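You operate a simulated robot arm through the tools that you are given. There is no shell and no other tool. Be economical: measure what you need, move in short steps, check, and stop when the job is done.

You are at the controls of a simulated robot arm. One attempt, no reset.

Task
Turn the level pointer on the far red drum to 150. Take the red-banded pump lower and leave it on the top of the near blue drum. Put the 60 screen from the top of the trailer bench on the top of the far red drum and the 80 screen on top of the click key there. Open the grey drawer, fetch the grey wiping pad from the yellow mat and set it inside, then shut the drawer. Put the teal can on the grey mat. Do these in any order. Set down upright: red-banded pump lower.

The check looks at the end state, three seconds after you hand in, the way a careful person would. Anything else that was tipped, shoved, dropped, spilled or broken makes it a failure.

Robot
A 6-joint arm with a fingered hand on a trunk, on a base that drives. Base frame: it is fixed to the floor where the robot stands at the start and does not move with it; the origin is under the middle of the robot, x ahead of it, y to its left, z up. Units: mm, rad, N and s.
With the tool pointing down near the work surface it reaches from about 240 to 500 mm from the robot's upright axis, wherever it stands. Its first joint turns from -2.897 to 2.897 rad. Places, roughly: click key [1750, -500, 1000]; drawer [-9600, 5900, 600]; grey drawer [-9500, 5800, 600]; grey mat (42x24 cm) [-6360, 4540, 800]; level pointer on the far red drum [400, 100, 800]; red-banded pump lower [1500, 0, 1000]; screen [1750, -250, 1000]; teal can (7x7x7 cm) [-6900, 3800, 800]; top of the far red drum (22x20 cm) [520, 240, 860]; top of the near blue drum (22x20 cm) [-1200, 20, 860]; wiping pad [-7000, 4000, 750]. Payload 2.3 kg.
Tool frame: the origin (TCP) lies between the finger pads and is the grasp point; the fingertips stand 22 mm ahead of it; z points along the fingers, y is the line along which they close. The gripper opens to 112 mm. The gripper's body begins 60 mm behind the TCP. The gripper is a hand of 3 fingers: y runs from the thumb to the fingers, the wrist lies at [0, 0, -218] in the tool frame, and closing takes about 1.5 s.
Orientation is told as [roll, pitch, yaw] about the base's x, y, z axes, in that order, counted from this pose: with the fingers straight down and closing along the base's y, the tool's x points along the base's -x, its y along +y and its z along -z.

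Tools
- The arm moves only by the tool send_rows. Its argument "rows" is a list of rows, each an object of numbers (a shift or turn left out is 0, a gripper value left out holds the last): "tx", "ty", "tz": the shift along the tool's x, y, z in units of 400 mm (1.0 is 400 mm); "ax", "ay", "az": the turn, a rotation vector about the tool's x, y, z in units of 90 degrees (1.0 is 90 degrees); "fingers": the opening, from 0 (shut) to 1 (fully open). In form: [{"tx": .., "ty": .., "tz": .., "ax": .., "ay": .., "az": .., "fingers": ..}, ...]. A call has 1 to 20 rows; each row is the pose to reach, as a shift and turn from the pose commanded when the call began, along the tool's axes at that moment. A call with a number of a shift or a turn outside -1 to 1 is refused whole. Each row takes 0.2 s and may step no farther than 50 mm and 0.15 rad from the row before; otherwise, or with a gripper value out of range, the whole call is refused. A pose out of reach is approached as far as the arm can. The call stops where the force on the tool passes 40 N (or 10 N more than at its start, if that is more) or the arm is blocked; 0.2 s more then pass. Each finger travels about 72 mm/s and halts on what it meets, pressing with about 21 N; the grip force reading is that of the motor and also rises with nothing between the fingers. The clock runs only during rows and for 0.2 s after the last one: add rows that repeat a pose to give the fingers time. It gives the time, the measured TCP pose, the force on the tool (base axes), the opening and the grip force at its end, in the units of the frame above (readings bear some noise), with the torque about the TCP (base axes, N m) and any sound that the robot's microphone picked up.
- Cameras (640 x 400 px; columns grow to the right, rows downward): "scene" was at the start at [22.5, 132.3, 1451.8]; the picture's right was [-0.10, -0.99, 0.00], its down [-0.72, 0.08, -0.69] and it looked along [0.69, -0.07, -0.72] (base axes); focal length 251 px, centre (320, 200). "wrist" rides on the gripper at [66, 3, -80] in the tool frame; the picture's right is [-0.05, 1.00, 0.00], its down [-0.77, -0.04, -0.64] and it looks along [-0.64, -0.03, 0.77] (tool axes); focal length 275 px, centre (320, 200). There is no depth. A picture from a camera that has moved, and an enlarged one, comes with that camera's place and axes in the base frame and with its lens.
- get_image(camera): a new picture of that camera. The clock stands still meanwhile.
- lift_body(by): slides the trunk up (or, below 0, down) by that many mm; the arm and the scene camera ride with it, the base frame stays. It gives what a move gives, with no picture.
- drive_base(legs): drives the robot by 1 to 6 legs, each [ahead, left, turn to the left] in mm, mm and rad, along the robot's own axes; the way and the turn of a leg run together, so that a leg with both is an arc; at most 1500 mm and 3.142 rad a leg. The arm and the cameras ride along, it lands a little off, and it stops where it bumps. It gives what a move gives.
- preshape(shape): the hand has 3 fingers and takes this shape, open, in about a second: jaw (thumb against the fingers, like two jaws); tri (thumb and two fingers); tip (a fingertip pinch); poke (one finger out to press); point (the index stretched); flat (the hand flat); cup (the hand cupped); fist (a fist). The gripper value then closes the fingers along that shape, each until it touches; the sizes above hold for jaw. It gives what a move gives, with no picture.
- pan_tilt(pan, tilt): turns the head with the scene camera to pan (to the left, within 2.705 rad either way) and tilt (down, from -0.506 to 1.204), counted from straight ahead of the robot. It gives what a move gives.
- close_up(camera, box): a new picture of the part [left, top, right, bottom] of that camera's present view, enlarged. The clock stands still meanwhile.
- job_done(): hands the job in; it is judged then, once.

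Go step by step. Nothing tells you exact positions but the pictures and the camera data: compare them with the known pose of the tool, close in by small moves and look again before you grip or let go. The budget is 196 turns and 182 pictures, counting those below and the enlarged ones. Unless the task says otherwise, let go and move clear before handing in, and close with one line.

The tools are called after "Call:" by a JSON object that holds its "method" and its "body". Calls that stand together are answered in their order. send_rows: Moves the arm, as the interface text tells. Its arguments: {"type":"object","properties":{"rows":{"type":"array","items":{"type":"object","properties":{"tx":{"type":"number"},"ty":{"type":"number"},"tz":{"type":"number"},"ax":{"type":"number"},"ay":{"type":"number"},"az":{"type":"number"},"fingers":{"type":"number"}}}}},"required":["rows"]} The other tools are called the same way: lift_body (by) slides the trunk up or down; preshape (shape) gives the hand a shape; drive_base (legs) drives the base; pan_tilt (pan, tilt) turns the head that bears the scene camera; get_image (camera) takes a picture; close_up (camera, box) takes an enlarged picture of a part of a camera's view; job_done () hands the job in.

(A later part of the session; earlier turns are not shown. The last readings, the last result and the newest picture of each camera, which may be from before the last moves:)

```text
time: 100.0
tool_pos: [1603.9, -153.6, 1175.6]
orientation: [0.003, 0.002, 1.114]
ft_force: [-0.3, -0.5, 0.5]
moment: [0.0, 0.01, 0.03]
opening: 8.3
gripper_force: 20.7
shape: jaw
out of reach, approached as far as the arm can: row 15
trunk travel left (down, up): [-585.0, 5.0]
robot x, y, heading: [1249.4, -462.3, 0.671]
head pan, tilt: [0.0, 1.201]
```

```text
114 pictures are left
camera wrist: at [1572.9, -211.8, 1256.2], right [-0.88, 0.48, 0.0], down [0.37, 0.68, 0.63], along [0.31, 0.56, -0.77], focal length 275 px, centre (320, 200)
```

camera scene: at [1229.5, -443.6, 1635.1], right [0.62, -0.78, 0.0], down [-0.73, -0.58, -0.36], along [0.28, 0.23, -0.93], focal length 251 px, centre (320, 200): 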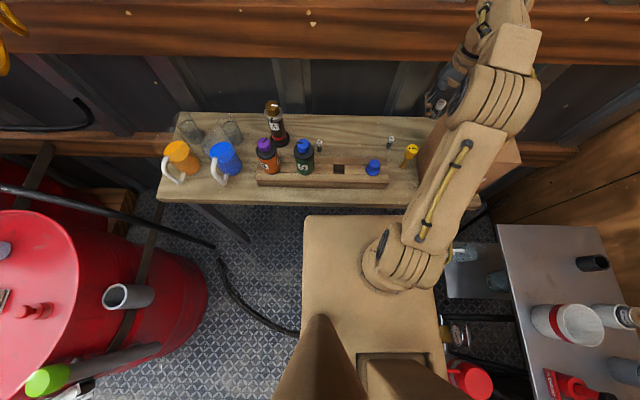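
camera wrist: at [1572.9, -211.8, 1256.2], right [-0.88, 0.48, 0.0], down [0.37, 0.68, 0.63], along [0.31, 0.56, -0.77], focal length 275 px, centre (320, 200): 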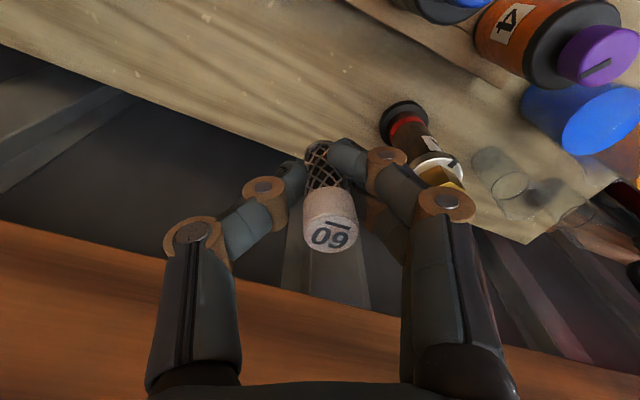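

The 60 screen is held. I'll retract the arm, back out from the bench, and drive to the far red drum's open spot at [520,235].

Call:
{"method": "send_rows", "body": {"rows": [{"tx": 0.08, "ty": 0.04, "az": 0.07}, {"tx": 0.16, "ty": 0.08, "az": 0.14}, {"tx": 0.24, "ty": 0.12, "az": 0.21}, {"tx": 0.34, "ty": 0.16, "az": 0.28}]}}

Call:
{"method": "drive_base", "body": {"legs": [[-450, 0, 0], [0, 0, -0.67], [-800, 290, 0]]}}

Call:
{"method": "pan_tilt", "body": {"pan": 0.5, "tilt": 0.8}}

Call:
{"method": "get_image", "body": {"camera": "scene"}}

```text
time: 101.0
tool_pos: [1486.2, -248.6, 1176.0]
orientation: [-0.001, 0.001, 0.671]
ft_force: [-0.4, -0.6, 0.0]
moment: [0.01, 0.01, 0.01]
opening: 8.4
gripper_force: 21.2
shape: jaw
trunk travel left (down, up): [-585.0, 5.0]
robot x, y, heading: [1246.9, -464.3, 0.676]
head pan, tilt: [0.0, 1.201]
```

```text
time: 109.6
tool_pos: [426.2, -423.2, 1174.9]
orientation: [0.0, 0.005, -0.015]
ft_force: [-0.4, 0.6, -0.9]
moment: [-0.05, 0.02, 0.03]
opening: 8.2
gripper_force: 20.9
shape: jaw
trunk travel left (down, up): [-585.0, 5.0]
robot x, y, heading: [103.1, -437.7, -0.018]
head pan, tilt: [0.0, 1.201]
```

```text
time: 110.6
tool_pos: [427.2, -424.3, 1173.9]
orientation: [0.0, 0.003, -0.014]
ft_force: [0.3, 0.1, -0.3]
moment: [-0.02, 0.0, 0.0]
opening: 8.2
gripper_force: 21.1
shape: jaw
trunk travel left (down, up): [-585.0, 5.0]
robot x, y, heading: [110.1, -441.2, -0.026]
head pan, tilt: [0.499, 0.799]
```

```text
113 pictures are left
camera scene: at [121.5, -261.4, 1662.6], right [0.46, -0.89, 0.0], down [-0.64, -0.33, -0.7], along [0.62, 0.32, -0.72], focal length 251 px, centre (320, 200)
```

scene: 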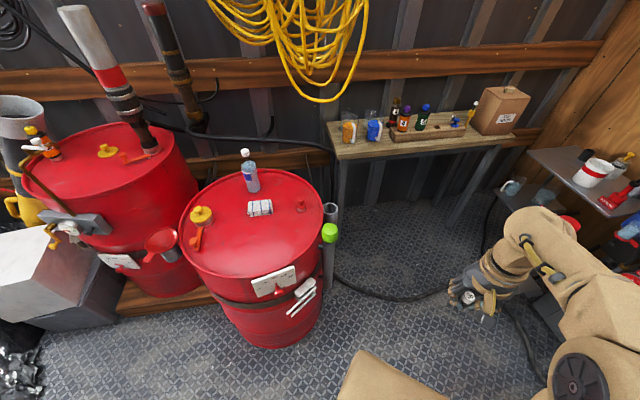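

Clear way. Moving left 470 and turning toward the drop spot.

Call:
{"method": "drive_base", "body": {"legs": [[-15, 470, 0], [0, 0, 0.45]]}}

Call:
{"method": "get_image", "body": {"camera": "wrist"}}

Call:
{"method": "pan_tilt", "body": {"pan": 0.2, "tilt": 0.8}}

Call:
{"method": "get_image", "body": {"camera": "scene"}}

```text
time: 114.7
tool_pos: [383.7, 178.5, 1174.9]
orientation: [0.001, 0.003, 0.431]
ft_force: [-0.7, -0.2, 0.3]
moment: [-0.02, 0.0, 0.01]
opening: 8.4
gripper_force: 20.9
shape: jaw
trunk travel left (down, up): [-585.0, 5.0]
robot x, y, heading: [96.8, 27.6, 0.428]
head pan, tilt: [0.499, 0.799]
```

```text
112 pictures are left
camera wrist: at [322.4, 153.8, 1256.4], right [-0.37, 0.93, 0.0], down [0.72, 0.29, 0.63], along [0.59, 0.24, -0.77], focal length 275 px, centre (320, 200)
```

wrist: 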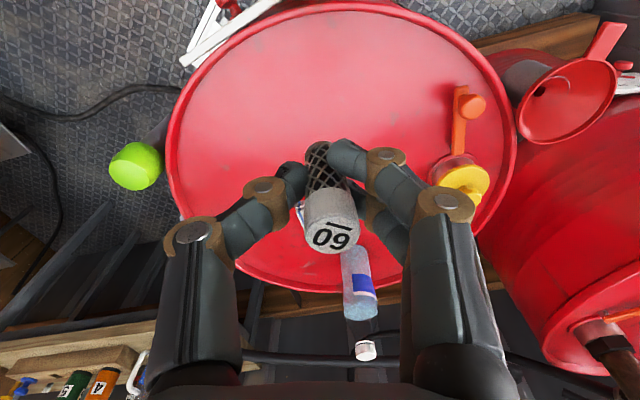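

```text
time: 115.5
tool_pos: [382.2, 177.4, 1175.9]
orientation: [0.0, 0.004, 0.431]
ft_force: [0.3, -0.3, 0.0]
moment: [-0.02, 0.02, -0.01]
opening: 8.3
gripper_force: 20.4
shape: jaw
trunk travel left (down, up): [-585.0, 5.0]
robot x, y, heading: [98.3, 21.5, 0.429]
head pan, tilt: [0.201, 0.799]
```

```text
111 pictures are left
camera scene: at [54.8, 175.1, 1662.7], right [0.59, -0.81, 0.0], down [-0.58, -0.42, -0.7], along [0.56, 0.41, -0.72], focal length 251 px, centre (320, 200)
```

scene: 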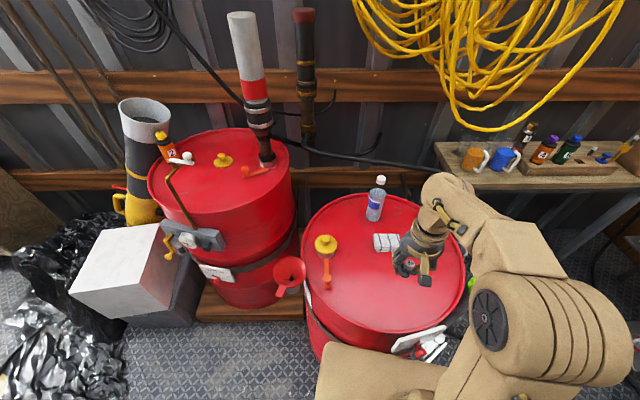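

The near half of the drum top is free. Reaching forward 120 mm and down to about 975.

Call:
{"method": "send_rows", "body": {"rows": [{"tx": -0.08, "tz": 0.05}, {"tx": -0.15, "tz": 0.13}, {"tx": -0.22, "tz": 0.22}, {"tx": -0.3, "tz": 0.3}, {"tx": -0.3, "tz": 0.4}, {"tx": -0.3, "tz": 0.5}]}}

Call:
{"method": "get_image", "body": {"camera": "wrist"}}

```text
time: 116.9
tool_pos: [499.5, 232.4, 977.3]
orientation: [0.013, 0.009, 0.431]
ft_force: [-0.3, 0.9, -1.0]
moment: [-0.03, 0.02, -0.02]
opening: 8.0
gripper_force: 21.0
shape: jaw
out of reach, approached as far as the arm can: row 6
trunk travel left (down, up): [-585.0, 5.0]
robot x, y, heading: [100.9, 20.3, 0.426]
head pan, tilt: [0.201, 0.799]
```

```text
110 pictures are left
camera wrist: at [439.5, 207.1, 1058.7], right [-0.38, 0.93, 0.01], down [0.72, 0.29, 0.63], along [0.58, 0.24, -0.78], focal length 275 px, centre (320, 200)
```

wrist: 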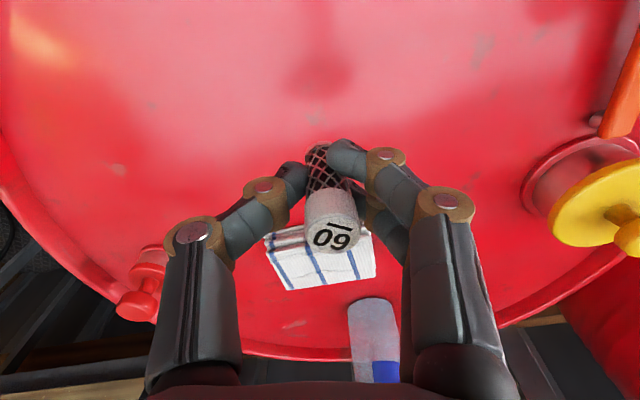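

Free spot below. Lowering with the trunk now.

Call:
{"method": "lift_body", "body": {"by": -62}}

Call:
{"method": "close_up", "body": {"camera": "wrist", "box": [200, 50, 440, 200]}}

```text
time: 117.9
tool_pos: [499.7, 231.5, 915.6]
orientation: [0.013, 0.009, 0.432]
ft_force: [0.3, 0.9, 0.0]
moment: [0.03, 0.0, -0.02]
opening: 7.8
gripper_force: 21.3
shape: jaw
trunk travel left (down, up): [-523.0, 67.0]
robot x, y, heading: [99.1, 29.5, 0.427]
head pan, tilt: [0.201, 0.799]
```

```text
2.67 times, centred on (320, 125) of wrist
camera zoom: at [438.5, 206.6, 997.7], right [-0.37, 0.93, 0.01], down [0.72, 0.29, 0.63], along [0.58, 0.24, -0.78], focal length 734 px, centre (320, 400)
```

zoom: 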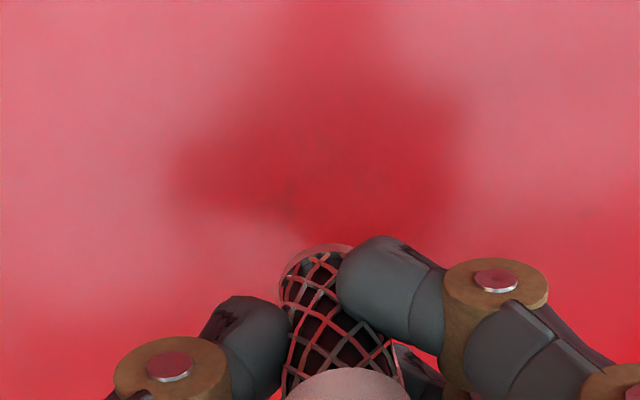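

Call:
{"method": "lift_body", "body": {"by": -10}}

Call:
{"method": "lift_body", "body": {"by": -4}}

Call:
{"method": "close_up", "body": {"camera": "wrist", "box": [200, 50, 440, 200]}}

```text
time: 118.5
tool_pos: [499.4, 231.2, 906.9]
orientation: [0.013, 0.01, 0.43]
ft_force: [0.3, -0.8, -0.9]
moment: [0.04, 0.03, 0.02]
opening: 8.0
gripper_force: 21.3
shape: jaw
trunk travel left (down, up): [-513.0, 77.0]
robot x, y, heading: [97.4, 24.6, 0.424]
head pan, tilt: [0.201, 0.799]
```

```text
time: 119.0
tool_pos: [498.7, 231.0, 901.5]
orientation: [0.011, 0.011, 0.432]
ft_force: [0.2, 0.8, 1.1]
moment: [0.01, -0.01, -0.03]
opening: 8.2
gripper_force: 20.9
shape: jaw
trunk travel left (down, up): [-509.0, 81.0]
robot x, y, heading: [99.2, 26.4, 0.429]
head pan, tilt: [0.201, 0.799]
```

```text
2.67 times, centred on (320, 125) of wrist
camera zoom: at [438.5, 206.6, 983.6], right [-0.37, 0.93, 0.01], down [0.72, 0.29, 0.63], along [0.58, 0.24, -0.78], focal length 734 px, centre (320, 400)
```

zoom: 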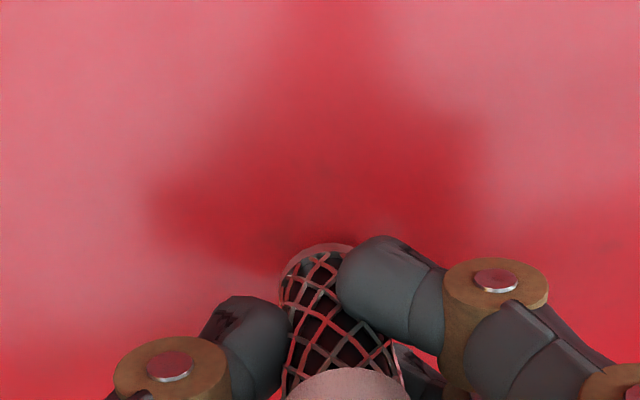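

Call:
{"method": "lift_body", "body": {"by": -3}}

Call:
{"method": "lift_body", "body": {"by": -3}}

Call:
{"method": "lift_body", "body": {"by": -2}}

Call:
{"method": "close_up", "body": {"camera": "wrist", "box": [200, 50, 440, 200]}}

```text
time: 119.5
tool_pos: [497.9, 231.6, 899.1]
orientation: [0.011, 0.011, 0.431]
ft_force: [-1.0, -0.3, -0.3]
moment: [0.01, -0.02, 0.0]
opening: 7.9
gripper_force: 20.9
shape: jaw
trunk travel left (down, up): [-506.0, 84.0]
robot x, y, heading: [100.7, 21.0, 0.426]
head pan, tilt: [0.201, 0.799]
```

```text
time: 120.0
tool_pos: [498.5, 231.0, 896.8]
orientation: [0.013, 0.007, 0.432]
ft_force: [-0.1, -0.2, 6.3]
moment: [0.03, 0.01, 0.01]
opening: 8.4
gripper_force: 21.2
shape: jaw
trunk travel left (down, up): [-503.0, 87.0]
robot x, y, heading: [97.2, 25.0, 0.425]
head pan, tilt: [0.201, 0.799]
```

```text
time: 120.6
tool_pos: [498.6, 231.7, 895.8]
orientation: [0.012, 0.007, 0.432]
ft_force: [2.4, 1.4, 18.9]
moment: [0.14, 0.03, -0.03]
opening: 8.9
gripper_force: 21.0
shape: jaw
trunk travel left (down, up): [-501.0, 89.0]
robot x, y, heading: [97.2, 26.1, 0.427]
head pan, tilt: [0.201, 0.799]
```

```text
2.67 times, centred on (320, 125) of wrist
camera zoom: at [437.7, 206.2, 976.9], right [-0.37, 0.93, 0.01], down [0.72, 0.28, 0.63], along [0.58, 0.24, -0.78], focal length 734 px, centre (320, 400)
```

zoom: 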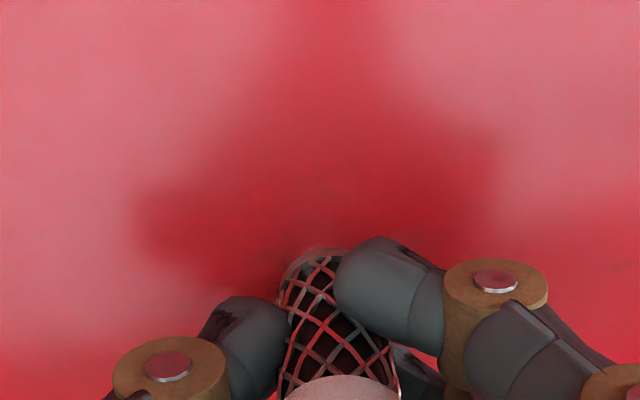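

Contact at 19 N: the screen stands on the drum. Raising by 2 mm, then opening gently and lifting clear.

Call:
{"method": "lift_body", "body": {"by": 2}}

Call:
{"method": "send_rows", "body": {"rows": [{"fingers": 0.12}, {"fingers": 0.17}, {"fingers": 0.22}, {"fingers": 0.27}, {"fingers": 0.33}, {"fingers": 0.33}]}}

Call:
{"method": "get_image", "body": {"camera": "wrist"}}

```text
time: 121.1
tool_pos: [497.6, 230.6, 895.7]
orientation: [0.012, 0.012, 0.432]
ft_force: [0.2, 0.2, 7.3]
moment: [0.03, 0.0, -0.03]
opening: 8.4
gripper_force: 21.5
shape: jaw
trunk travel left (down, up): [-503.0, 87.0]
robot x, y, heading: [101.0, 26.5, 0.427]
head pan, tilt: [0.201, 0.799]
```

```text
time: 122.5
tool_pos: [498.8, 231.5, 896.3]
orientation: [0.012, 0.01, 0.431]
ft_force: [0.2, -0.5, -0.4]
moment: [0.04, 0.0, 0.0]
opening: 36.6
gripper_force: 0.0
shape: jaw
trunk travel left (down, up): [-503.0, 87.0]
robot x, y, heading: [103.6, 20.0, 0.425]
head pan, tilt: [0.201, 0.799]
```

```text
106 pictures are left
camera wrist: at [438.5, 206.6, 977.6], right [-0.37, 0.93, 0.01], down [0.72, 0.29, 0.63], along [0.58, 0.24, -0.78], focal length 275 px, centre (320, 200)
```

wrist: 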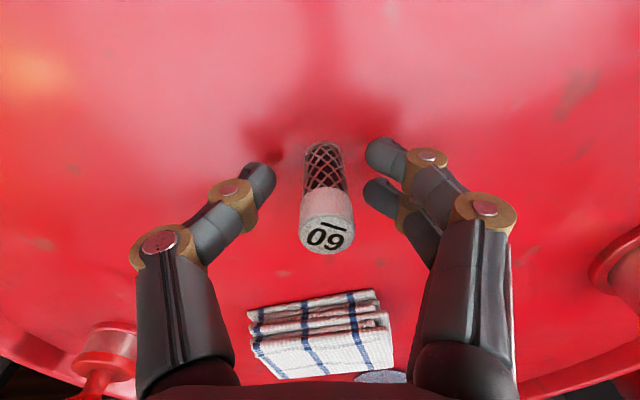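

The 60 screen stands free. Lifting clear and returning to the bench for the pump lower.

Call:
{"method": "lift_body", "body": {"by": 85}}

Call:
{"method": "send_rows", "body": {"rows": [{"tz": -0.1}, {"tz": -0.2}, {"tz": -0.3}, {"tz": -0.4}, {"tz": -0.48}, {"tx": 0.1, "tz": -0.48}, {"tx": 0.2, "tz": -0.48}, {"tx": 0.3, "tz": -0.48}]}}

Call:
{"method": "get_image", "body": {"camera": "wrist"}}

```text
time: 123.7
tool_pos: [498.8, 232.4, 980.8]
orientation: [0.012, 0.011, 0.431]
ft_force: [0.1, -0.4, 0.0]
moment: [0.01, -0.02, 0.03]
opening: 36.5
gripper_force: 0.0
shape: jaw
trunk travel left (down, up): [-588.0, 2.0]
robot x, y, heading: [97.4, 24.1, 0.426]
head pan, tilt: [0.201, 0.799]
```

```text
time: 125.5
tool_pos: [391.0, 179.7, 1173.6]
orientation: [0.013, 0.008, 0.43]
ft_force: [0.1, 0.1, 1.0]
moment: [0.02, -0.02, 0.0]
opening: 36.6
gripper_force: 0.0
shape: jaw
trunk travel left (down, up): [-588.0, 2.0]
robot x, y, heading: [100.1, 26.1, 0.429]
head pan, tilt: [0.201, 0.799]
```

```text
105 pictures are left
camera wrist: at [330.1, 155.2, 1255.2], right [-0.38, 0.93, 0.01], down [0.72, 0.28, 0.63], along [0.58, 0.24, -0.78], focal length 275 px, centre (320, 200)
```

wrist: 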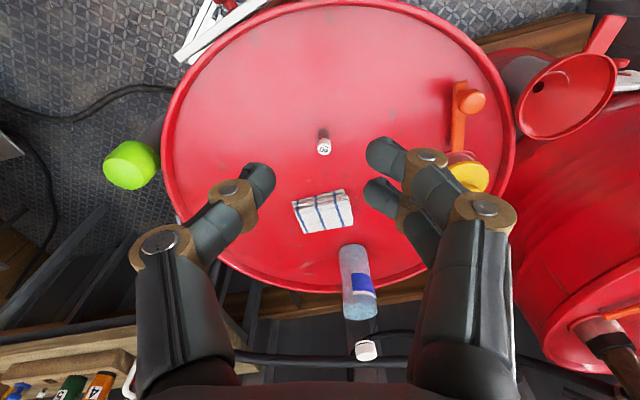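

Now drive back to the bench in front of the pump lower (≈[1543,-11]).

Call:
{"method": "drive_base", "body": {"legs": [[0, 0, -0.428], [0, -470, 0], [840, -40, 0], [0, 0, 0.667], [220, 0, 0]]}}

Call:
{"method": "pan_tilt", "body": {"pan": 0.0, "tilt": 1.0}}

Call:
{"method": "get_image", "body": {"camera": "scene"}}

Call:
{"method": "get_image", "body": {"camera": "wrist"}}

```text
time: 136.7
tool_pos: [1357.6, -126.9, 1173.4]
orientation: [0.012, 0.008, 0.67]
ft_force: [0.3, -0.4, 0.4]
moment: [-0.01, 0.0, 0.0]
opening: 36.6
gripper_force: 0.0
shape: jaw
trunk travel left (down, up): [-588.0, 2.0]
robot x, y, heading: [1109.3, -351.1, 0.667]
head pan, tilt: [0.201, 0.799]
```

```text
time: 137.4
tool_pos: [1358.0, -128.1, 1174.0]
orientation: [0.012, 0.012, 0.669]
ft_force: [-0.2, -1.3, 0.7]
moment: [0.02, 0.0, -0.01]
opening: 36.7
gripper_force: 0.0
shape: jaw
trunk travel left (down, up): [-588.0, 2.0]
robot x, y, heading: [1110.4, -350.9, 0.667]
head pan, tilt: [0.0, 1.0]
```

```text
104 pictures are left
camera scene: at [1034.1, -231.9, 1650.6], right [0.62, -0.79, 0.0], down [-0.66, -0.52, -0.54], along [0.43, 0.33, -0.84], focal length 251 px, centre (320, 200)
```

scene: 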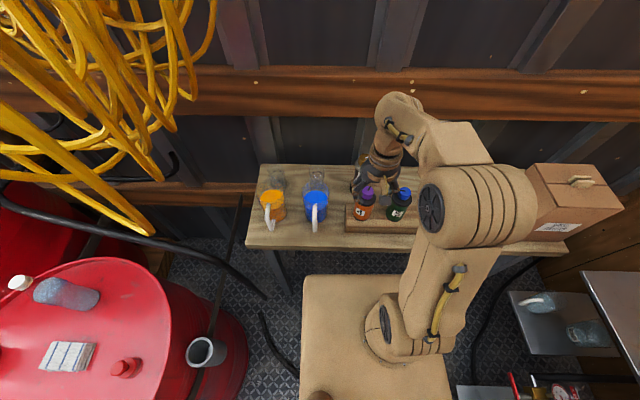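

```text
103 pictures are left
camera wrist: at [1305.1, -165.9, 1254.7], right [-0.58, 0.81, 0.01], down [0.64, 0.45, 0.63], along [0.5, 0.37, -0.78], focal length 275 px, centre (320, 200)
```

wrist: 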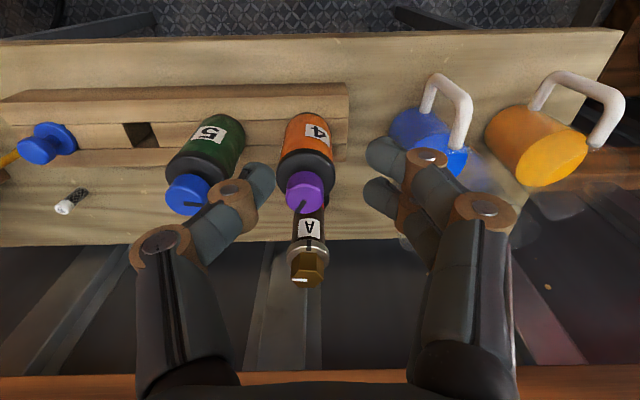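

Pump lower is at [1543,-11], top ≈1040; bottle 4 stands 143 mm in front of it. Driving 80 mm in, then the hand goes above the pump.

Call:
{"method": "drive_base", "body": {"legs": [[80, 0, 0]]}}

Call:
{"method": "send_rows", "body": {"rows": [{"tx": -0.1, "ty": -0.02, "fingers": 0.8}, {"tx": -0.2, "ty": -0.04}, {"tx": -0.3, "ty": -0.055}, {"tx": -0.345, "ty": -0.055}, {"tx": -0.345, "ty": -0.055, "tz": 0.05}]}}

Call:
{"method": "get_image", "body": {"camera": "wrist"}}

```text
time: 138.5
tool_pos: [1420.8, -77.6, 1172.6]
orientation: [0.011, 0.011, 0.669]
ft_force: [0.8, 0.5, -0.1]
moment: [0.02, 0.01, 0.02]
opening: 36.8
gripper_force: 0.0
shape: jaw
trunk travel left (down, up): [-588.0, 2.0]
robot x, y, heading: [1173.6, -300.5, 0.666]
head pan, tilt: [0.0, 1.0]
```

```text
time: 139.7
tool_pos: [1543.1, -9.6, 1150.3]
orientation: [0.013, 0.01, 0.67]
ft_force: [0.5, 1.4, -0.6]
moment: [-0.02, 0.01, 0.0]
opening: 89.5
gripper_force: 0.1
shape: jaw
trunk travel left (down, up): [-588.0, 2.0]
robot x, y, heading: [1171.1, -298.4, 0.667]
head pan, tilt: [0.0, 1.0]
```

```text
102 pictures are left
camera wrist: at [1490.0, -47.6, 1232.6], right [-0.58, 0.81, 0.01], down [0.64, 0.45, 0.63], along [0.5, 0.37, -0.78], focal length 275 px, centre (320, 200)
```

wrist: 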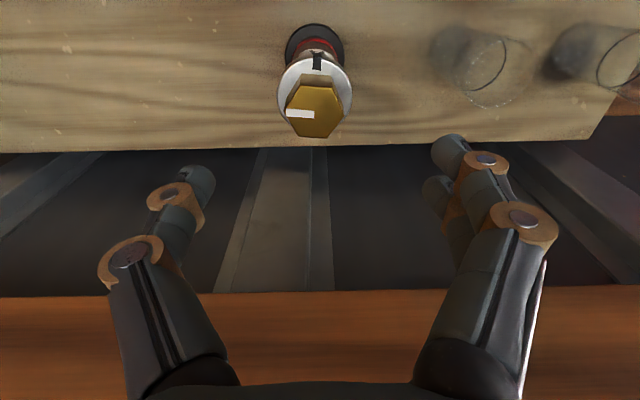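

Refined: pump at [1556,-3], top ≈1026. Adjusting and lowering part way.

Call:
{"method": "send_rows", "body": {"rows": [{"tx": -0.036, "ty": -0.006, "tz": 0.1}, {"tx": -0.036, "ty": -0.006, "tz": 0.22}]}}

Call:
{"method": "get_image", "body": {"camera": "wrist"}}

```text
time: 140.3
tool_pos: [1552.9, -2.1, 1063.5]
orientation: [0.012, 0.01, 0.668]
ft_force: [-0.2, 0.0, -0.2]
moment: [0.01, -0.05, 0.0]
opening: 89.3
gripper_force: 0.0
shape: jaw
trunk travel left (down, up): [-588.0, 2.0]
robot x, y, heading: [1173.2, -298.3, 0.668]
head pan, tilt: [0.0, 1.0]
```

```text
101 pictures are left
camera wrist: at [1500.7, -41.2, 1145.7], right [-0.58, 0.81, 0.01], down [0.64, 0.45, 0.63], along [0.5, 0.37, -0.78], focal length 275 px, centre (320, 200)
```

wrist: 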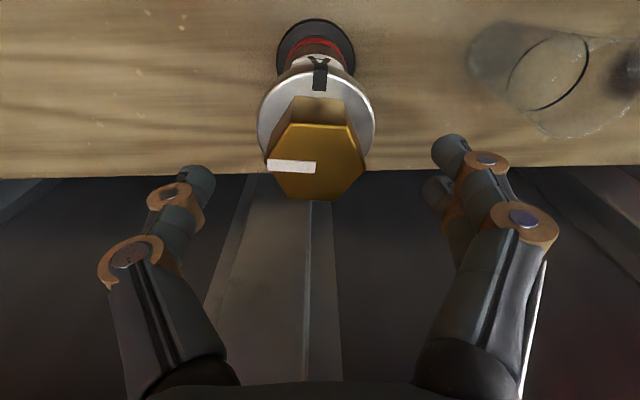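

Centred within a few millimetres. Descending to grip height 987 and closing.

Call:
{"method": "send_rows", "body": {"rows": [{"tx": -0.009, "ty": -0.005, "tz": 0.06}, {"tx": -0.009, "ty": -0.005, "tz": 0.12}, {"tx": -0.009, "ty": -0.005, "tz": 0.19}]}}

Call:
{"method": "get_image", "body": {"camera": "wrist"}}

```text
time: 141.1
tool_pos: [1555.4, -1.0, 987.6]
orientation: [0.013, 0.008, 0.671]
ft_force: [-0.3, 2.9, 5.5]
moment: [-0.11, 0.07, -0.03]
opening: 89.3
gripper_force: 0.0
shape: jaw
trunk travel left (down, up): [-588.0, 2.0]
robot x, y, heading: [1176.9, -303.0, 0.66]
head pan, tilt: [0.0, 1.0]
```

```text
100 pictures are left
camera wrist: at [1502.4, -39.9, 1069.9], right [-0.58, 0.81, 0.01], down [0.64, 0.45, 0.63], along [0.51, 0.37, -0.78], focal length 275 px, centre (320, 200)
```

wrist: 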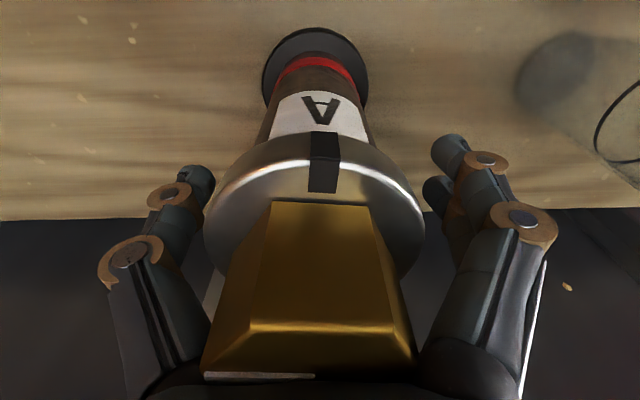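

A light touch: the silver collar (~70 mm) nearly fills the opening. I'll rise 8 mm, open fully and look.

Call:
{"method": "send_rows", "body": {"rows": [{"tz": -0.02}, {"tz": -0.02, "fingers": 1.0}, {"tz": -0.02}, {"tz": -0.02}]}}

Call:
{"method": "get_image", "body": {"camera": "wrist"}}

Call:
{"method": "close_up", "body": {"camera": "scene", "box": [300, 100, 460, 200]}}

```text
time: 142.1
tool_pos: [1555.6, -2.4, 995.8]
orientation: [0.011, 0.011, 0.669]
ft_force: [0.2, 0.0, -0.4]
moment: [-0.03, -0.02, 0.03]
opening: 111.7
gripper_force: 0.0
shape: jaw
trunk travel left (down, up): [-588.0, 2.0]
robot x, y, heading: [1174.4, -302.6, 0.665]
head pan, tilt: [0.0, 1.0]
```

```text
99 pictures are left
camera wrist: at [1503.5, -40.3, 1077.4], right [-0.58, 0.81, 0.01], down [0.64, 0.45, 0.63], along [0.5, 0.37, -0.78], focal length 275 px, centre (320, 200)
```

wrist: 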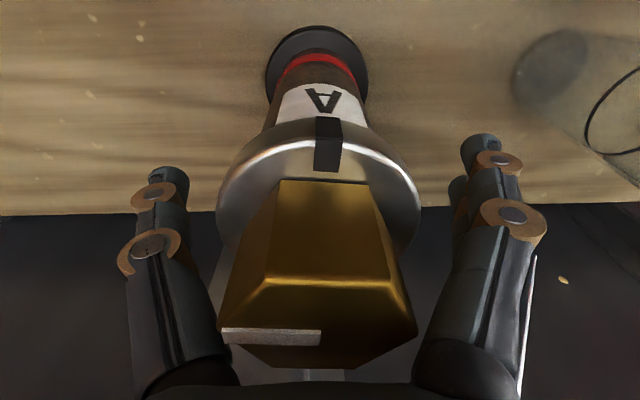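

```text
4.00 times, centred on (380, 150) of scene
camera zoom: at [1097.0, -182.6, 1650.5], right [0.62, -0.79, 0.0], down [-0.66, -0.52, -0.54], along [0.42, 0.33, -0.84], focal length 1005 px, centre (80, 400)
```

zoom: 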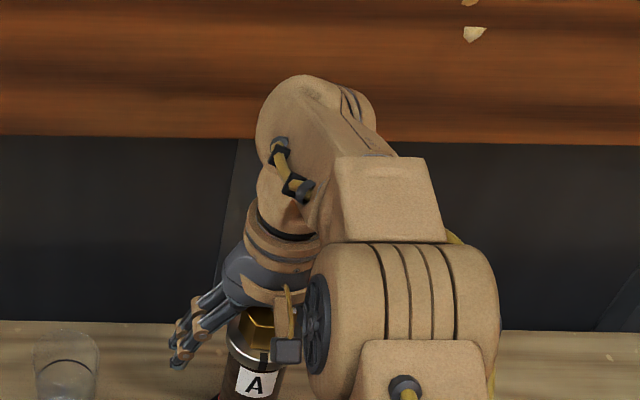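

The collar now lies level with the finger pads, with 13 mm clearance above. Closing on the collar and lifting a little.

Call:
{"method": "send_rows", "body": {"rows": [{"fingers": 0.0}, {}, {}, {}, {}, {}]}}

Call:
{"method": "send_rows", "body": {"rows": [{"tz": -0.02}, {"tz": -0.06}, {"tz": -0.12}]}}

Call:
{"method": "get_image", "body": {"camera": "wrist"}}

```text
time: 143.5
tool_pos: [1557.3, -1.1, 994.7]
orientation: [0.013, 0.012, 0.668]
ft_force: [2.1, 2.1, -0.3]
moment: [0.03, -0.01, 0.02]
opening: 36.0
gripper_force: 21.2
shape: jaw
trunk travel left (down, up): [-588.0, 2.0]
robot x, y, heading: [1174.1, -298.7, 0.661]
head pan, tilt: [0.0, 1.0]
```

```text
time: 144.3
tool_pos: [1556.0, -1.3, 1042.8]
orientation: [0.011, 0.012, 0.668]
ft_force: [-0.4, 0.4, -6.6]
moment: [0.04, -0.05, 0.0]
opening: 35.7
gripper_force: 21.4
shape: jaw
trunk travel left (down, up): [-588.0, 2.0]
robot x, y, heading: [1172.3, -299.7, 0.668]
head pan, tilt: [0.0, 1.0]
```

```text
97 pictures are left
camera wrist: at [1504.5, -39.8, 1124.5], right [-0.58, 0.81, 0.01], down [0.64, 0.45, 0.63], along [0.5, 0.37, -0.78], focal length 275 px, centre (320, 200)
```

wrist: 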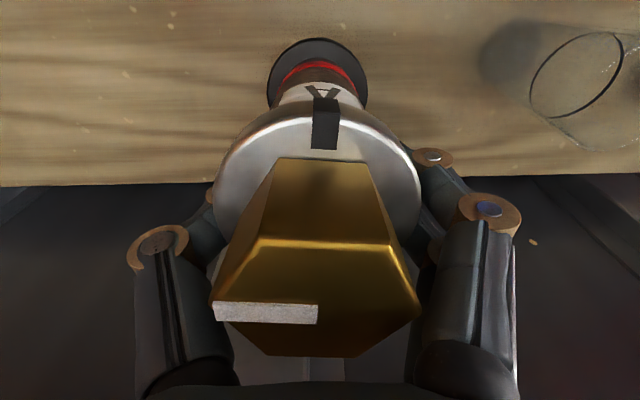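

The pump lower is lifted (6.6 N), gripped below its collar; its foot is ≈119 mm below the TCP. I'll raise while drawing back a bit so that it clears bottle 4 (top ≈1070).

Call:
{"method": "send_rows", "body": {"rows": [{"tz": -0.1}, {"tz": -0.2}, {"tz": -0.28}, {"tz": -0.34, "tx": 0.05}, {"tz": -0.4, "tx": 0.1}, {"tz": -0.46, "tx": 0.13}, {"tz": -0.52, "tx": 0.15}]}}

Call:
{"method": "get_image", "body": {"camera": "wrist"}}

Call:
{"method": "get_image", "body": {"camera": "scene"}}

```text
time: 145.9
tool_pos: [1513.3, -39.2, 1251.7]
orientation: [0.012, 0.008, 0.669]
ft_force: [-0.1, -0.6, -6.3]
moment: [0.03, -0.07, -0.03]
opening: 35.8
gripper_force: 20.9
shape: jaw
out of reach, approached as far as the arm can: row 3
trunk travel left (down, up): [-588.0, 2.0]
robot x, y, heading: [1171.7, -301.5, 0.67]
head pan, tilt: [0.0, 1.0]
```

```text
96 pictures are left
camera wrist: at [1461.3, -77.2, 1333.6], right [-0.58, 0.81, 0.01], down [0.64, 0.45, 0.63], along [0.5, 0.37, -0.78], focal length 275 px, centre (320, 200)
```

wrist: 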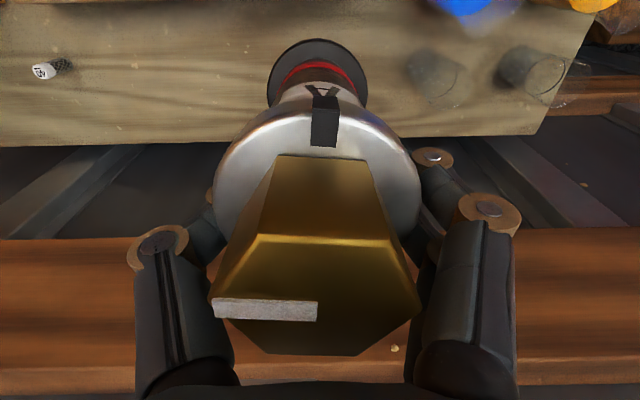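

```text
95 pictures are left
camera scene: at [1097.8, -182.1, 1650.5], right [0.62, -0.79, 0.0], down [-0.66, -0.52, -0.54], along [0.42, 0.33, -0.84], focal length 251 px, centre (320, 200)
```

scene: 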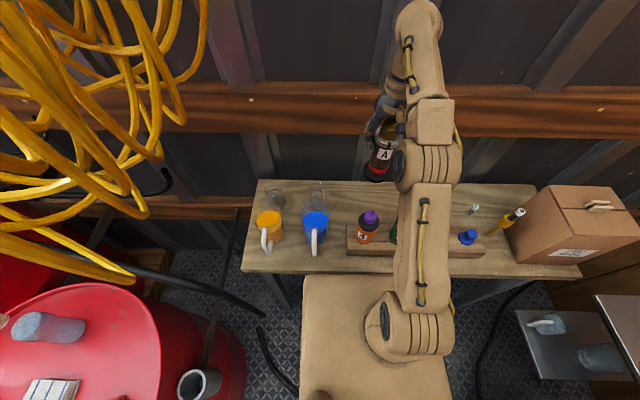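

Clear of the bottles. Backing out, then folding the arm in before the long drive to the near blue drum.

Call:
{"method": "drive_base", "body": {"legs": [[-380, 0, 0]]}}

Call:
{"method": "send_rows", "body": {"rows": [{"tx": 0.1}, {"tx": 0.2}, {"tx": 0.3}]}}

Call:
{"method": "drive_base", "body": {"legs": [[0, 0, -0.667], [-920, 100, 0], [0, 0, 1.55], [0, 0, 1.55]]}}

Call:
{"method": "pan_tilt", "body": {"pan": 0.0, "tilt": 0.6}}

Call:
{"method": "get_image", "body": {"camera": "scene"}}

```text
time: 148.3
tool_pos: [1216.7, -272.3, 1251.5]
orientation: [0.012, 0.012, 0.667]
ft_force: [0.4, -0.2, -7.1]
moment: [0.03, -0.05, -0.04]
opening: 35.4
gripper_force: 20.9
shape: jaw
trunk travel left (down, up): [-588.0, 2.0]
robot x, y, heading: [873.7, -535.2, 0.664]
head pan, tilt: [0.0, 1.0]
```

```text
time: 149.1
tool_pos: [1121.5, -346.6, 1252.6]
orientation: [0.012, 0.01, 0.667]
ft_force: [-0.8, -0.2, -7.5]
moment: [0.03, -0.04, 0.02]
opening: 35.3
gripper_force: 21.2
shape: jaw
trunk travel left (down, up): [-588.0, 2.0]
robot x, y, heading: [877.1, -532.9, 0.659]
head pan, tilt: [0.0, 1.0]
```

```text
time: 163.3
tool_pos: [-354.0, -383.6, 1252.5]
orientation: [0.012, 0.01, 3.066]
ft_force: [-0.9, 1.1, -7.0]
moment: [-0.05, 0.05, -0.02]
opening: 34.8
gripper_force: 21.2
shape: jaw
trunk travel left (down, up): [-588.0, 2.0]
robot x, y, heading: [-44.7, -411.8, 3.062]
head pan, tilt: [0.0, 1.0]
```

```text
time: 164.2
tool_pos: [-353.4, -384.0, 1253.0]
orientation: [0.013, 0.009, 3.066]
ft_force: [-0.3, -0.7, -6.9]
moment: [0.02, 0.07, -0.02]
opening: 35.0
gripper_force: 20.9
shape: jaw
trunk travel left (down, up): [-588.0, 2.0]
robot x, y, heading: [-42.7, -415.5, 3.064]
head pan, tilt: [0.0, 0.6]
```

```text
94 pictures are left
camera scene: at [-82.5, -551.6, 1682.5], right [0.08, 1.0, 0.0], down [0.56, -0.05, -0.82], along [-0.82, 0.07, -0.57], focal length 251 px, centre (320, 200)
```

scene: 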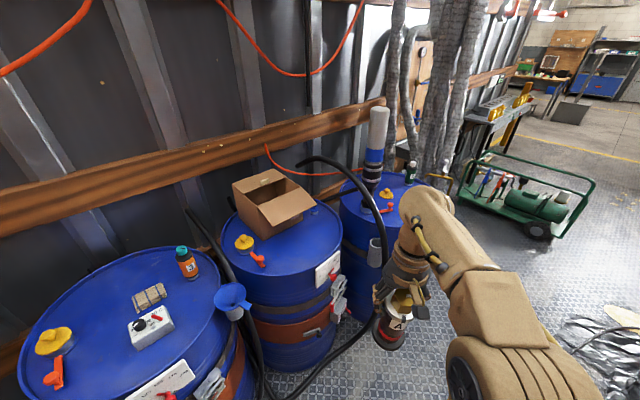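

The near blue drum (with the blue-banded tube) is the third one, centre ≈[-1190,-30]. Driving closer to it, facing -x.

Call:
{"method": "drive_base", "body": {"legs": [[0, -430, 0], [560, 0, 0], [0, 0, 0.078]]}}

Call:
{"method": "get_image", "body": {"camera": "scene"}}

Call:
{"method": "get_image", "body": {"camera": "wrist"}}

```text
time: 170.1
tool_pos: [-889.0, 60.4, 1252.9]
orientation: [0.013, 0.01, -3.139]
ft_force: [0.3, -0.1, -6.7]
moment: [0.03, 0.06, 0.0]
opening: 35.0
gripper_force: 21.2
shape: jaw
trunk travel left (down, up): [-588.0, 2.0]
robot x, y, heading: [-578.7, 57.7, -3.143]
head pan, tilt: [0.0, 0.6]
```

```text
93 pictures are left
camera scene: at [-604.0, -86.4, 1682.5], right [0.0, 1.0, 0.0], down [0.57, 0.0, -0.82], along [-0.82, 0.0, -0.57], focal length 251 px, centre (320, 200)
```

scene: 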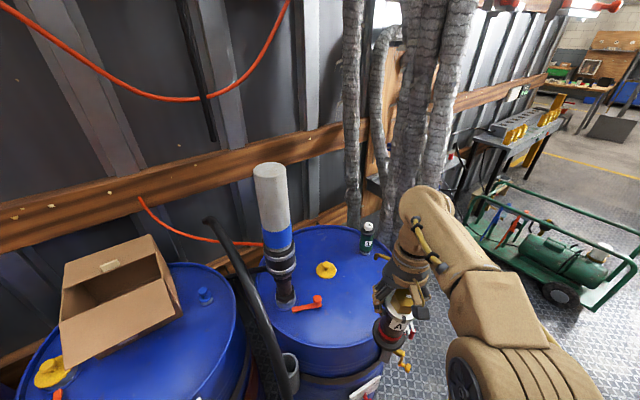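

```text
92 pictures are left
camera wrist: at [-823.2, 57.9, 1333.9], right [-0.04, -1.0, 0.01], down [-0.78, 0.04, 0.63], along [-0.63, 0.02, -0.78], focal length 275 px, centre (320, 200)
```

wrist: 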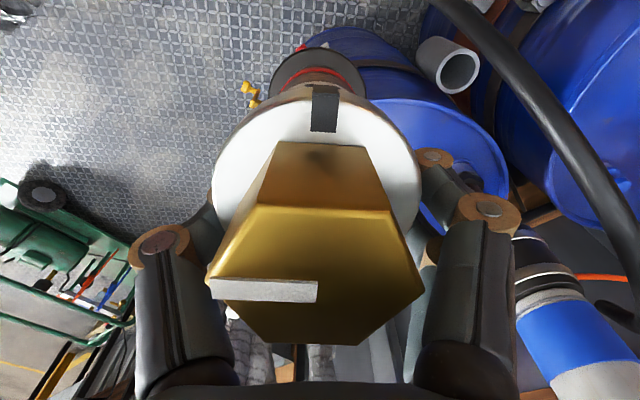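

Drum top centre ≈[-1266,-22]; its yellow cap, lever and bottle leave [-1175,50] free. Driving 110 mm closer and reaching out above that spot.

Call:
{"method": "drive_base", "body": {"legs": [[110, 0, 0]]}}

Call:
{"method": "send_rows", "body": {"rows": [{"tx": -0.1, "tz": 0.03}, {"tx": -0.2, "tz": 0.08}, {"tx": -0.3, "tz": 0.15}, {"tx": -0.38, "tz": 0.22}, {"tx": -0.43, "tz": 0.3}, {"tx": -0.43, "tz": 0.4}]}}

Call:
{"method": "get_image", "body": {"camera": "scene"}}

Call:
{"method": "get_image", "body": {"camera": "wrist"}}

```text
time: 171.3
tool_pos: [-997.2, 59.0, 1252.4]
orientation: [0.011, 0.011, -3.136]
ft_force: [0.0, 0.2, -6.9]
moment: [-0.01, 0.06, 0.01]
opening: 35.1
gripper_force: 20.9
shape: jaw
trunk travel left (down, up): [-588.0, 2.0]
robot x, y, heading: [-688.5, 52.5, -3.139]
head pan, tilt: [0.0, 0.6]
```

```text
time: 172.7
tool_pos: [-1170.2, 57.4, 1090.2]
orientation: [0.012, 0.012, -3.137]
ft_force: [-0.2, 0.5, -6.6]
moment: [0.0, 0.04, -0.01]
opening: 34.8
gripper_force: 21.2
shape: jaw
trunk travel left (down, up): [-588.0, 2.0]
robot x, y, heading: [-688.9, 52.8, -3.139]
head pan, tilt: [0.0, 0.6]
```

```text
91 pictures are left
camera scene: at [-714.2, -86.7, 1682.5], right [0.0, 1.0, 0.0], down [0.57, 0.0, -0.82], along [-0.82, 0.0, -0.57], focal length 251 px, centre (320, 200)
```

scene: 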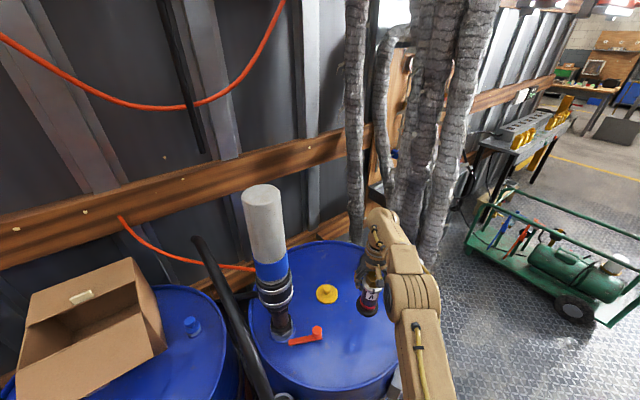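

```text
90 pictures are left
camera wrist: at [-1104.7, 55.5, 1171.6], right [-0.04, -1.0, 0.01], down [-0.78, 0.04, 0.63], along [-0.63, 0.02, -0.78], focal length 275 px, centre (320, 200)
```

wrist: 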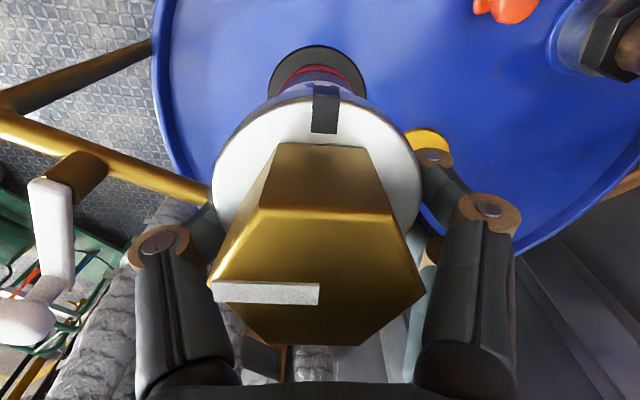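

There's a brass pipe near the hand's +y side; I'll examine it before lowering.

Call:
{"method": "close_up", "body": {"camera": "wrist", "box": [0, 60, 260, 222]}}

Call:
{"method": "close_up", "body": {"camera": "scene", "box": [330, 190, 470, 278]}}

```text
2.46 times, centred on (130, 141) of wrist
camera zoom: at [-1104.7, 55.5, 1171.6], right [-0.04, -1.0, 0.01], down [-0.78, 0.04, 0.63], along [-0.63, 0.02, -0.78], focal length 678 px, centre (788, 345)
```

zoom: 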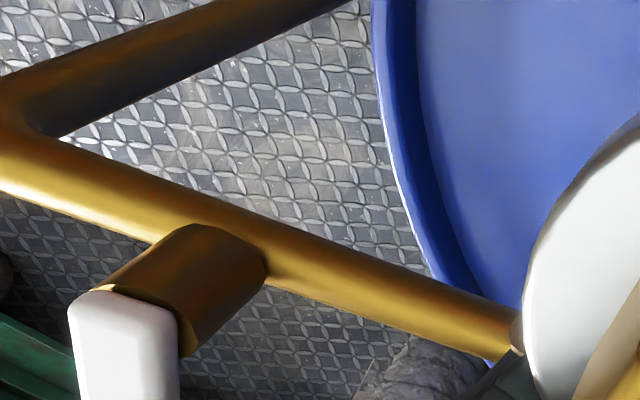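

```text
4.55 times, centred on (400, 234) of scene
camera zoom: at [-714.2, -86.7, 1682.5], right [0.0, 1.0, 0.0], down [0.57, 0.0, -0.82], along [-0.82, 0.0, -0.57], focal length 1142 px, centre (-44, 46)
```

zoom: 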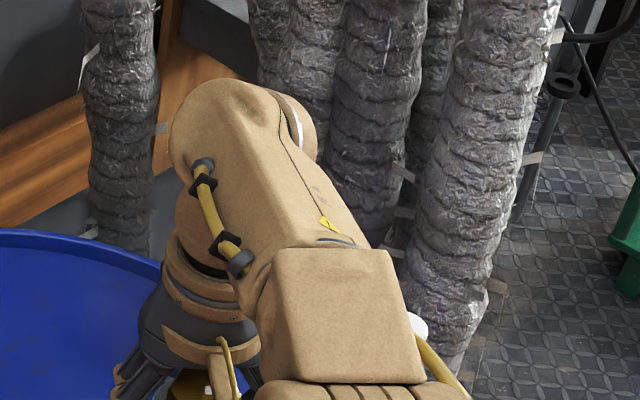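

By triangulation the brass pipe's end lies near [-1150,105,1075], close to the thumb. I'll shift 65 mm away from it (to y≈-8), which is still free on the drum.

Call:
{"method": "send_rows", "body": {"rows": [{"ty": 0.05}, {"ty": 0.1}, {"ty": 0.165}]}}

Call:
{"method": "get_image", "body": {"camera": "wrist"}}

```text
time: 173.5
tool_pos: [-1168.0, -10.8, 1093.5]
orientation: [0.011, 0.012, -3.135]
ft_force: [-0.2, 0.6, -7.6]
moment: [0.0, 0.04, 0.0]
opening: 34.4
gripper_force: 20.9
shape: jaw
trunk travel left (down, up): [-588.0, 2.0]
robot x, y, heading: [-688.9, 56.8, -3.139]
head pan, tilt: [0.0, 0.6]
```

```text
87 pictures are left
camera wrist: at [-1103.0, -11.9, 1174.2], right [-0.04, -1.0, 0.01], down [-0.78, 0.04, 0.63], along [-0.63, 0.02, -0.78], focal length 275 px, centre (320, 200)
```

wrist: 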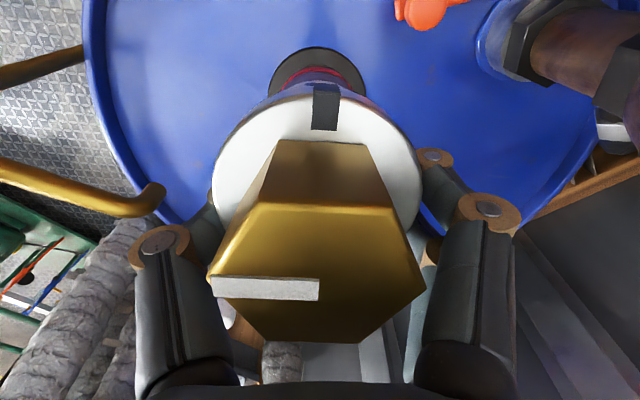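

Now well clear. Lowering to about 1000, then feeling for the drum top.

Call:
{"method": "send_rows", "body": {"rows": [{"tz": 0.08}, {"tz": 0.16}, {"tz": 0.23}]}}

Call:
{"method": "get_image", "body": {"camera": "wrist"}}

```text
time: 174.3
tool_pos: [-1167.7, -12.5, 999.8]
orientation: [0.011, 0.013, -3.136]
ft_force: [0.2, 0.0, -6.4]
moment: [-0.03, 0.05, 0.0]
opening: 34.4
gripper_force: 21.0
shape: jaw
trunk travel left (down, up): [-588.0, 2.0]
robot x, y, heading: [-688.8, 53.5, -3.138]
head pan, tilt: [0.0, 0.6]
```

```text
86 pictures are left
camera wrist: at [-1102.6, -12.9, 1081.4], right [-0.04, -1.0, 0.01], down [-0.78, 0.04, 0.63], along [-0.63, 0.02, -0.78], focal length 275 px, centre (320, 200)
```

wrist: 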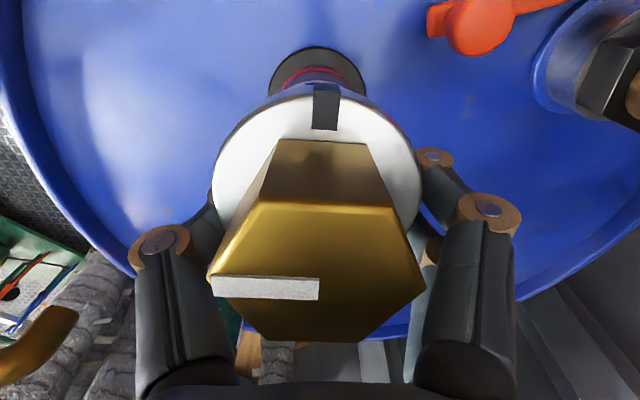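

The spout is confirmed at [-1225,118,1013], clear. Lowering in small steps to contact.

Call:
{"method": "send_rows", "body": {"rows": [{"tz": 0.01}, {"tz": 0.02}, {"tz": 0.025}]}}

Call:
{"method": "send_rows", "body": {"rows": [{"tz": 0.0075}]}}

Call:
{"method": "send_rows", "body": {"rows": [{"tz": 0.0075}]}}

Call:
{"method": "send_rows", "body": {"rows": [{"tz": 0.0075}]}}

```text
time: 175.1
tool_pos: [-1166.7, -11.3, 989.5]
orientation: [0.013, 0.014, -3.136]
ft_force: [-0.1, -0.4, -5.7]
moment: [0.0, 0.05, 0.01]
opening: 34.3
gripper_force: 20.7
shape: jaw
trunk travel left (down, up): [-588.0, 2.0]
robot x, y, heading: [-685.8, 56.7, -3.144]
head pan, tilt: [0.0, 0.6]
```

```text
time: 175.5
tool_pos: [-1166.6, -11.4, 986.4]
orientation: [0.013, 0.011, -3.137]
ft_force: [-1.8, -0.2, -3.6]
moment: [0.0, 0.07, 0.0]
opening: 34.6
gripper_force: 20.5
shape: jaw
trunk travel left (down, up): [-588.0, 2.0]
robot x, y, heading: [-686.7, 54.4, -3.139]
head pan, tilt: [0.0, 0.6]
```

```text
time: 175.9
tool_pos: [-1167.1, -12.7, 985.8]
orientation: [0.012, 0.007, -3.135]
ft_force: [-6.8, -0.4, 12.4]
moment: [-0.09, 0.14, -0.06]
opening: 35.0
gripper_force: 20.7
shape: jaw
trunk travel left (down, up): [-588.0, 2.0]
robot x, y, heading: [-685.1, 55.2, -3.141]
head pan, tilt: [0.0, 0.6]
```

```text
time: 176.3
tool_pos: [-1166.5, -10.4, 984.2]
orientation: [0.015, 0.007, -3.138]
ft_force: [-11.8, 0.6, 30.9]
moment: [0.0, 0.15, -0.07]
opening: 37.2
gripper_force: 21.3
shape: jaw
trunk travel left (down, up): [-588.0, 2.0]
robot x, y, heading: [-687.9, 54.7, -3.14]
head pan, tilt: [0.0, 0.6]
```

Firmly down (31 N). Easing up 3 mm, then opening fully in steps.

Call:
{"method": "send_rows", "body": {"rows": [{"tz": -0.009}, {"tz": -0.009}]}}

Call:
{"method": "send_rows", "body": {"rows": [{"fingers": 0.4}, {"fingers": 0.5}, {"fingers": 0.6}, {"fingers": 0.75}, {"fingers": 0.9}, {"fingers": 1.0}, {"fingers": 1.0}]}}

Call:
{"method": "get_image", "body": {"camera": "wrist"}}

```text
time: 176.9
tool_pos: [-1165.7, -10.1, 983.6]
orientation: [0.013, 0.01, -3.137]
ft_force: [-5.7, 1.3, 12.1]
moment: [0.04, 0.08, -0.02]
opening: 36.8
gripper_force: 20.5
shape: jaw
trunk travel left (down, up): [-588.0, 2.0]
robot x, y, heading: [-688.5, 55.5, -3.143]
head pan, tilt: [0.0, 0.6]
```

```text
time: 178.5
tool_pos: [-1166.0, -11.0, 983.8]
orientation: [0.013, 0.011, -3.137]
ft_force: [-0.7, -0.4, -0.4]
moment: [0.01, 0.02, 0.02]
opening: 111.8
gripper_force: 0.1
shape: jaw
trunk travel left (down, up): [-588.0, 2.0]
robot x, y, heading: [-688.1, 50.3, -3.142]
head pan, tilt: [0.0, 0.6]
```

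```text
85 pictures are left
camera wrist: at [-1101.2, -12.5, 1065.6], right [-0.04, -1.0, 0.01], down [-0.78, 0.04, 0.63], along [-0.63, 0.02, -0.78], focal length 275 px, centre (320, 200)
```

wrist: 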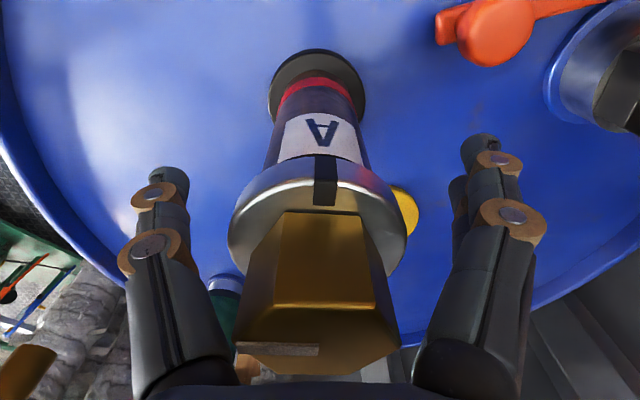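

The pump lower stands free. Rising straight up and checking.

Call:
{"method": "send_rows", "body": {"rows": [{"tz": -0.06}, {"tz": -0.14}, {"tz": -0.22}, {"tz": -0.3}, {"tz": -0.38}, {"tz": -0.45}, {"tz": -0.5, "tx": 0.08}, {"tz": -0.55, "tx": 0.16}, {"tz": -0.58, "tx": 0.25}]}}

Call:
{"method": "get_image", "body": {"camera": "wrist"}}

```text
time: 180.5
tool_pos: [-1066.9, -8.3, 1218.4]
orientation: [0.011, 0.008, -3.136]
ft_force: [0.7, -0.4, 0.0]
moment: [0.0, 0.0, -0.01]
opening: 111.9
gripper_force: 0.0
shape: jaw
out of reach, approached as far as the arm can: row 6
trunk travel left (down, up): [-588.0, 2.0]
robot x, y, heading: [-685.9, 53.1, -3.141]
head pan, tilt: [0.0, 0.6]
```

```text
84 pictures are left
camera wrist: at [-1002.0, -10.1, 1299.3], right [-0.04, -1.0, 0.01], down [-0.78, 0.04, 0.63], along [-0.63, 0.02, -0.78], focal length 275 px, centre (320, 200)
```

wrist: 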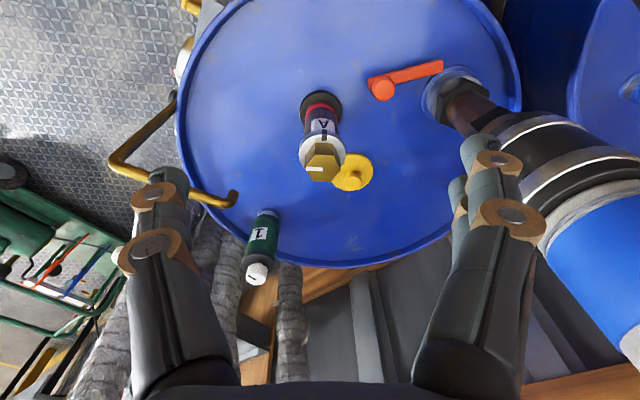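

Pump lower stands upright on the near blue drum. Now to the workshop outside the trailer: I back out, turn toward the opening and look.

Call:
{"method": "drive_base", "body": {"legs": [[-170, 0, 0], [0, -550, 0], [0, 0, -0.9]]}}

Call:
{"method": "pan_tilt", "body": {"pan": 0.1, "tilt": 0.35}}

Call:
{"method": "get_image", "body": {"camera": "scene"}}

```text
time: 187.0
tool_pos: [-806.3, 855.6, 1216.1]
orientation: [0.012, 0.011, 2.246]
ft_force: [0.3, 0.0, -1.0]
moment: [0.0, 0.01, -0.04]
opening: 111.8
gripper_force: 0.1
shape: jaw
trunk travel left (down, up): [-588.0, 2.0]
robot x, y, heading: [-520.1, 597.5, 2.246]
head pan, tilt: [0.0, 0.6]
```

```text
time: 187.8
tool_pos: [-805.6, 855.6, 1216.3]
orientation: [0.012, 0.01, 2.246]
ft_force: [0.5, 0.2, -0.3]
moment: [0.01, 0.01, -0.01]
opening: 111.9
gripper_force: 0.1
shape: jaw
trunk travel left (down, up): [-588.0, 2.0]
robot x, y, heading: [-518.8, 599.0, 2.24]
head pan, tilt: [0.099, 0.351]
```

```text
83 pictures are left
camera scene: at [-654.7, 526.9, 1705.3], right [0.72, 0.7, 0.0], down [0.24, -0.25, -0.94], along [-0.65, 0.67, -0.34], focal length 251 px, centre (320, 200)
```

scene: 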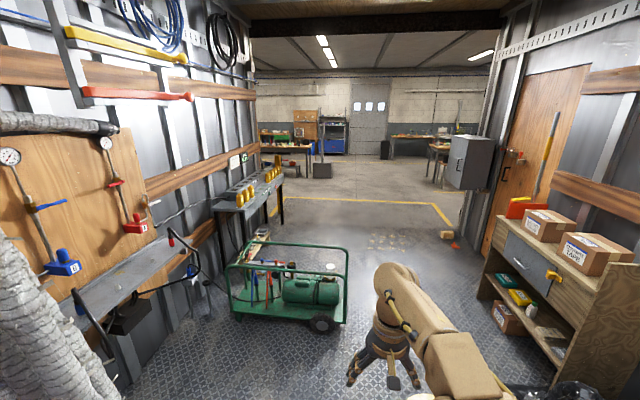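

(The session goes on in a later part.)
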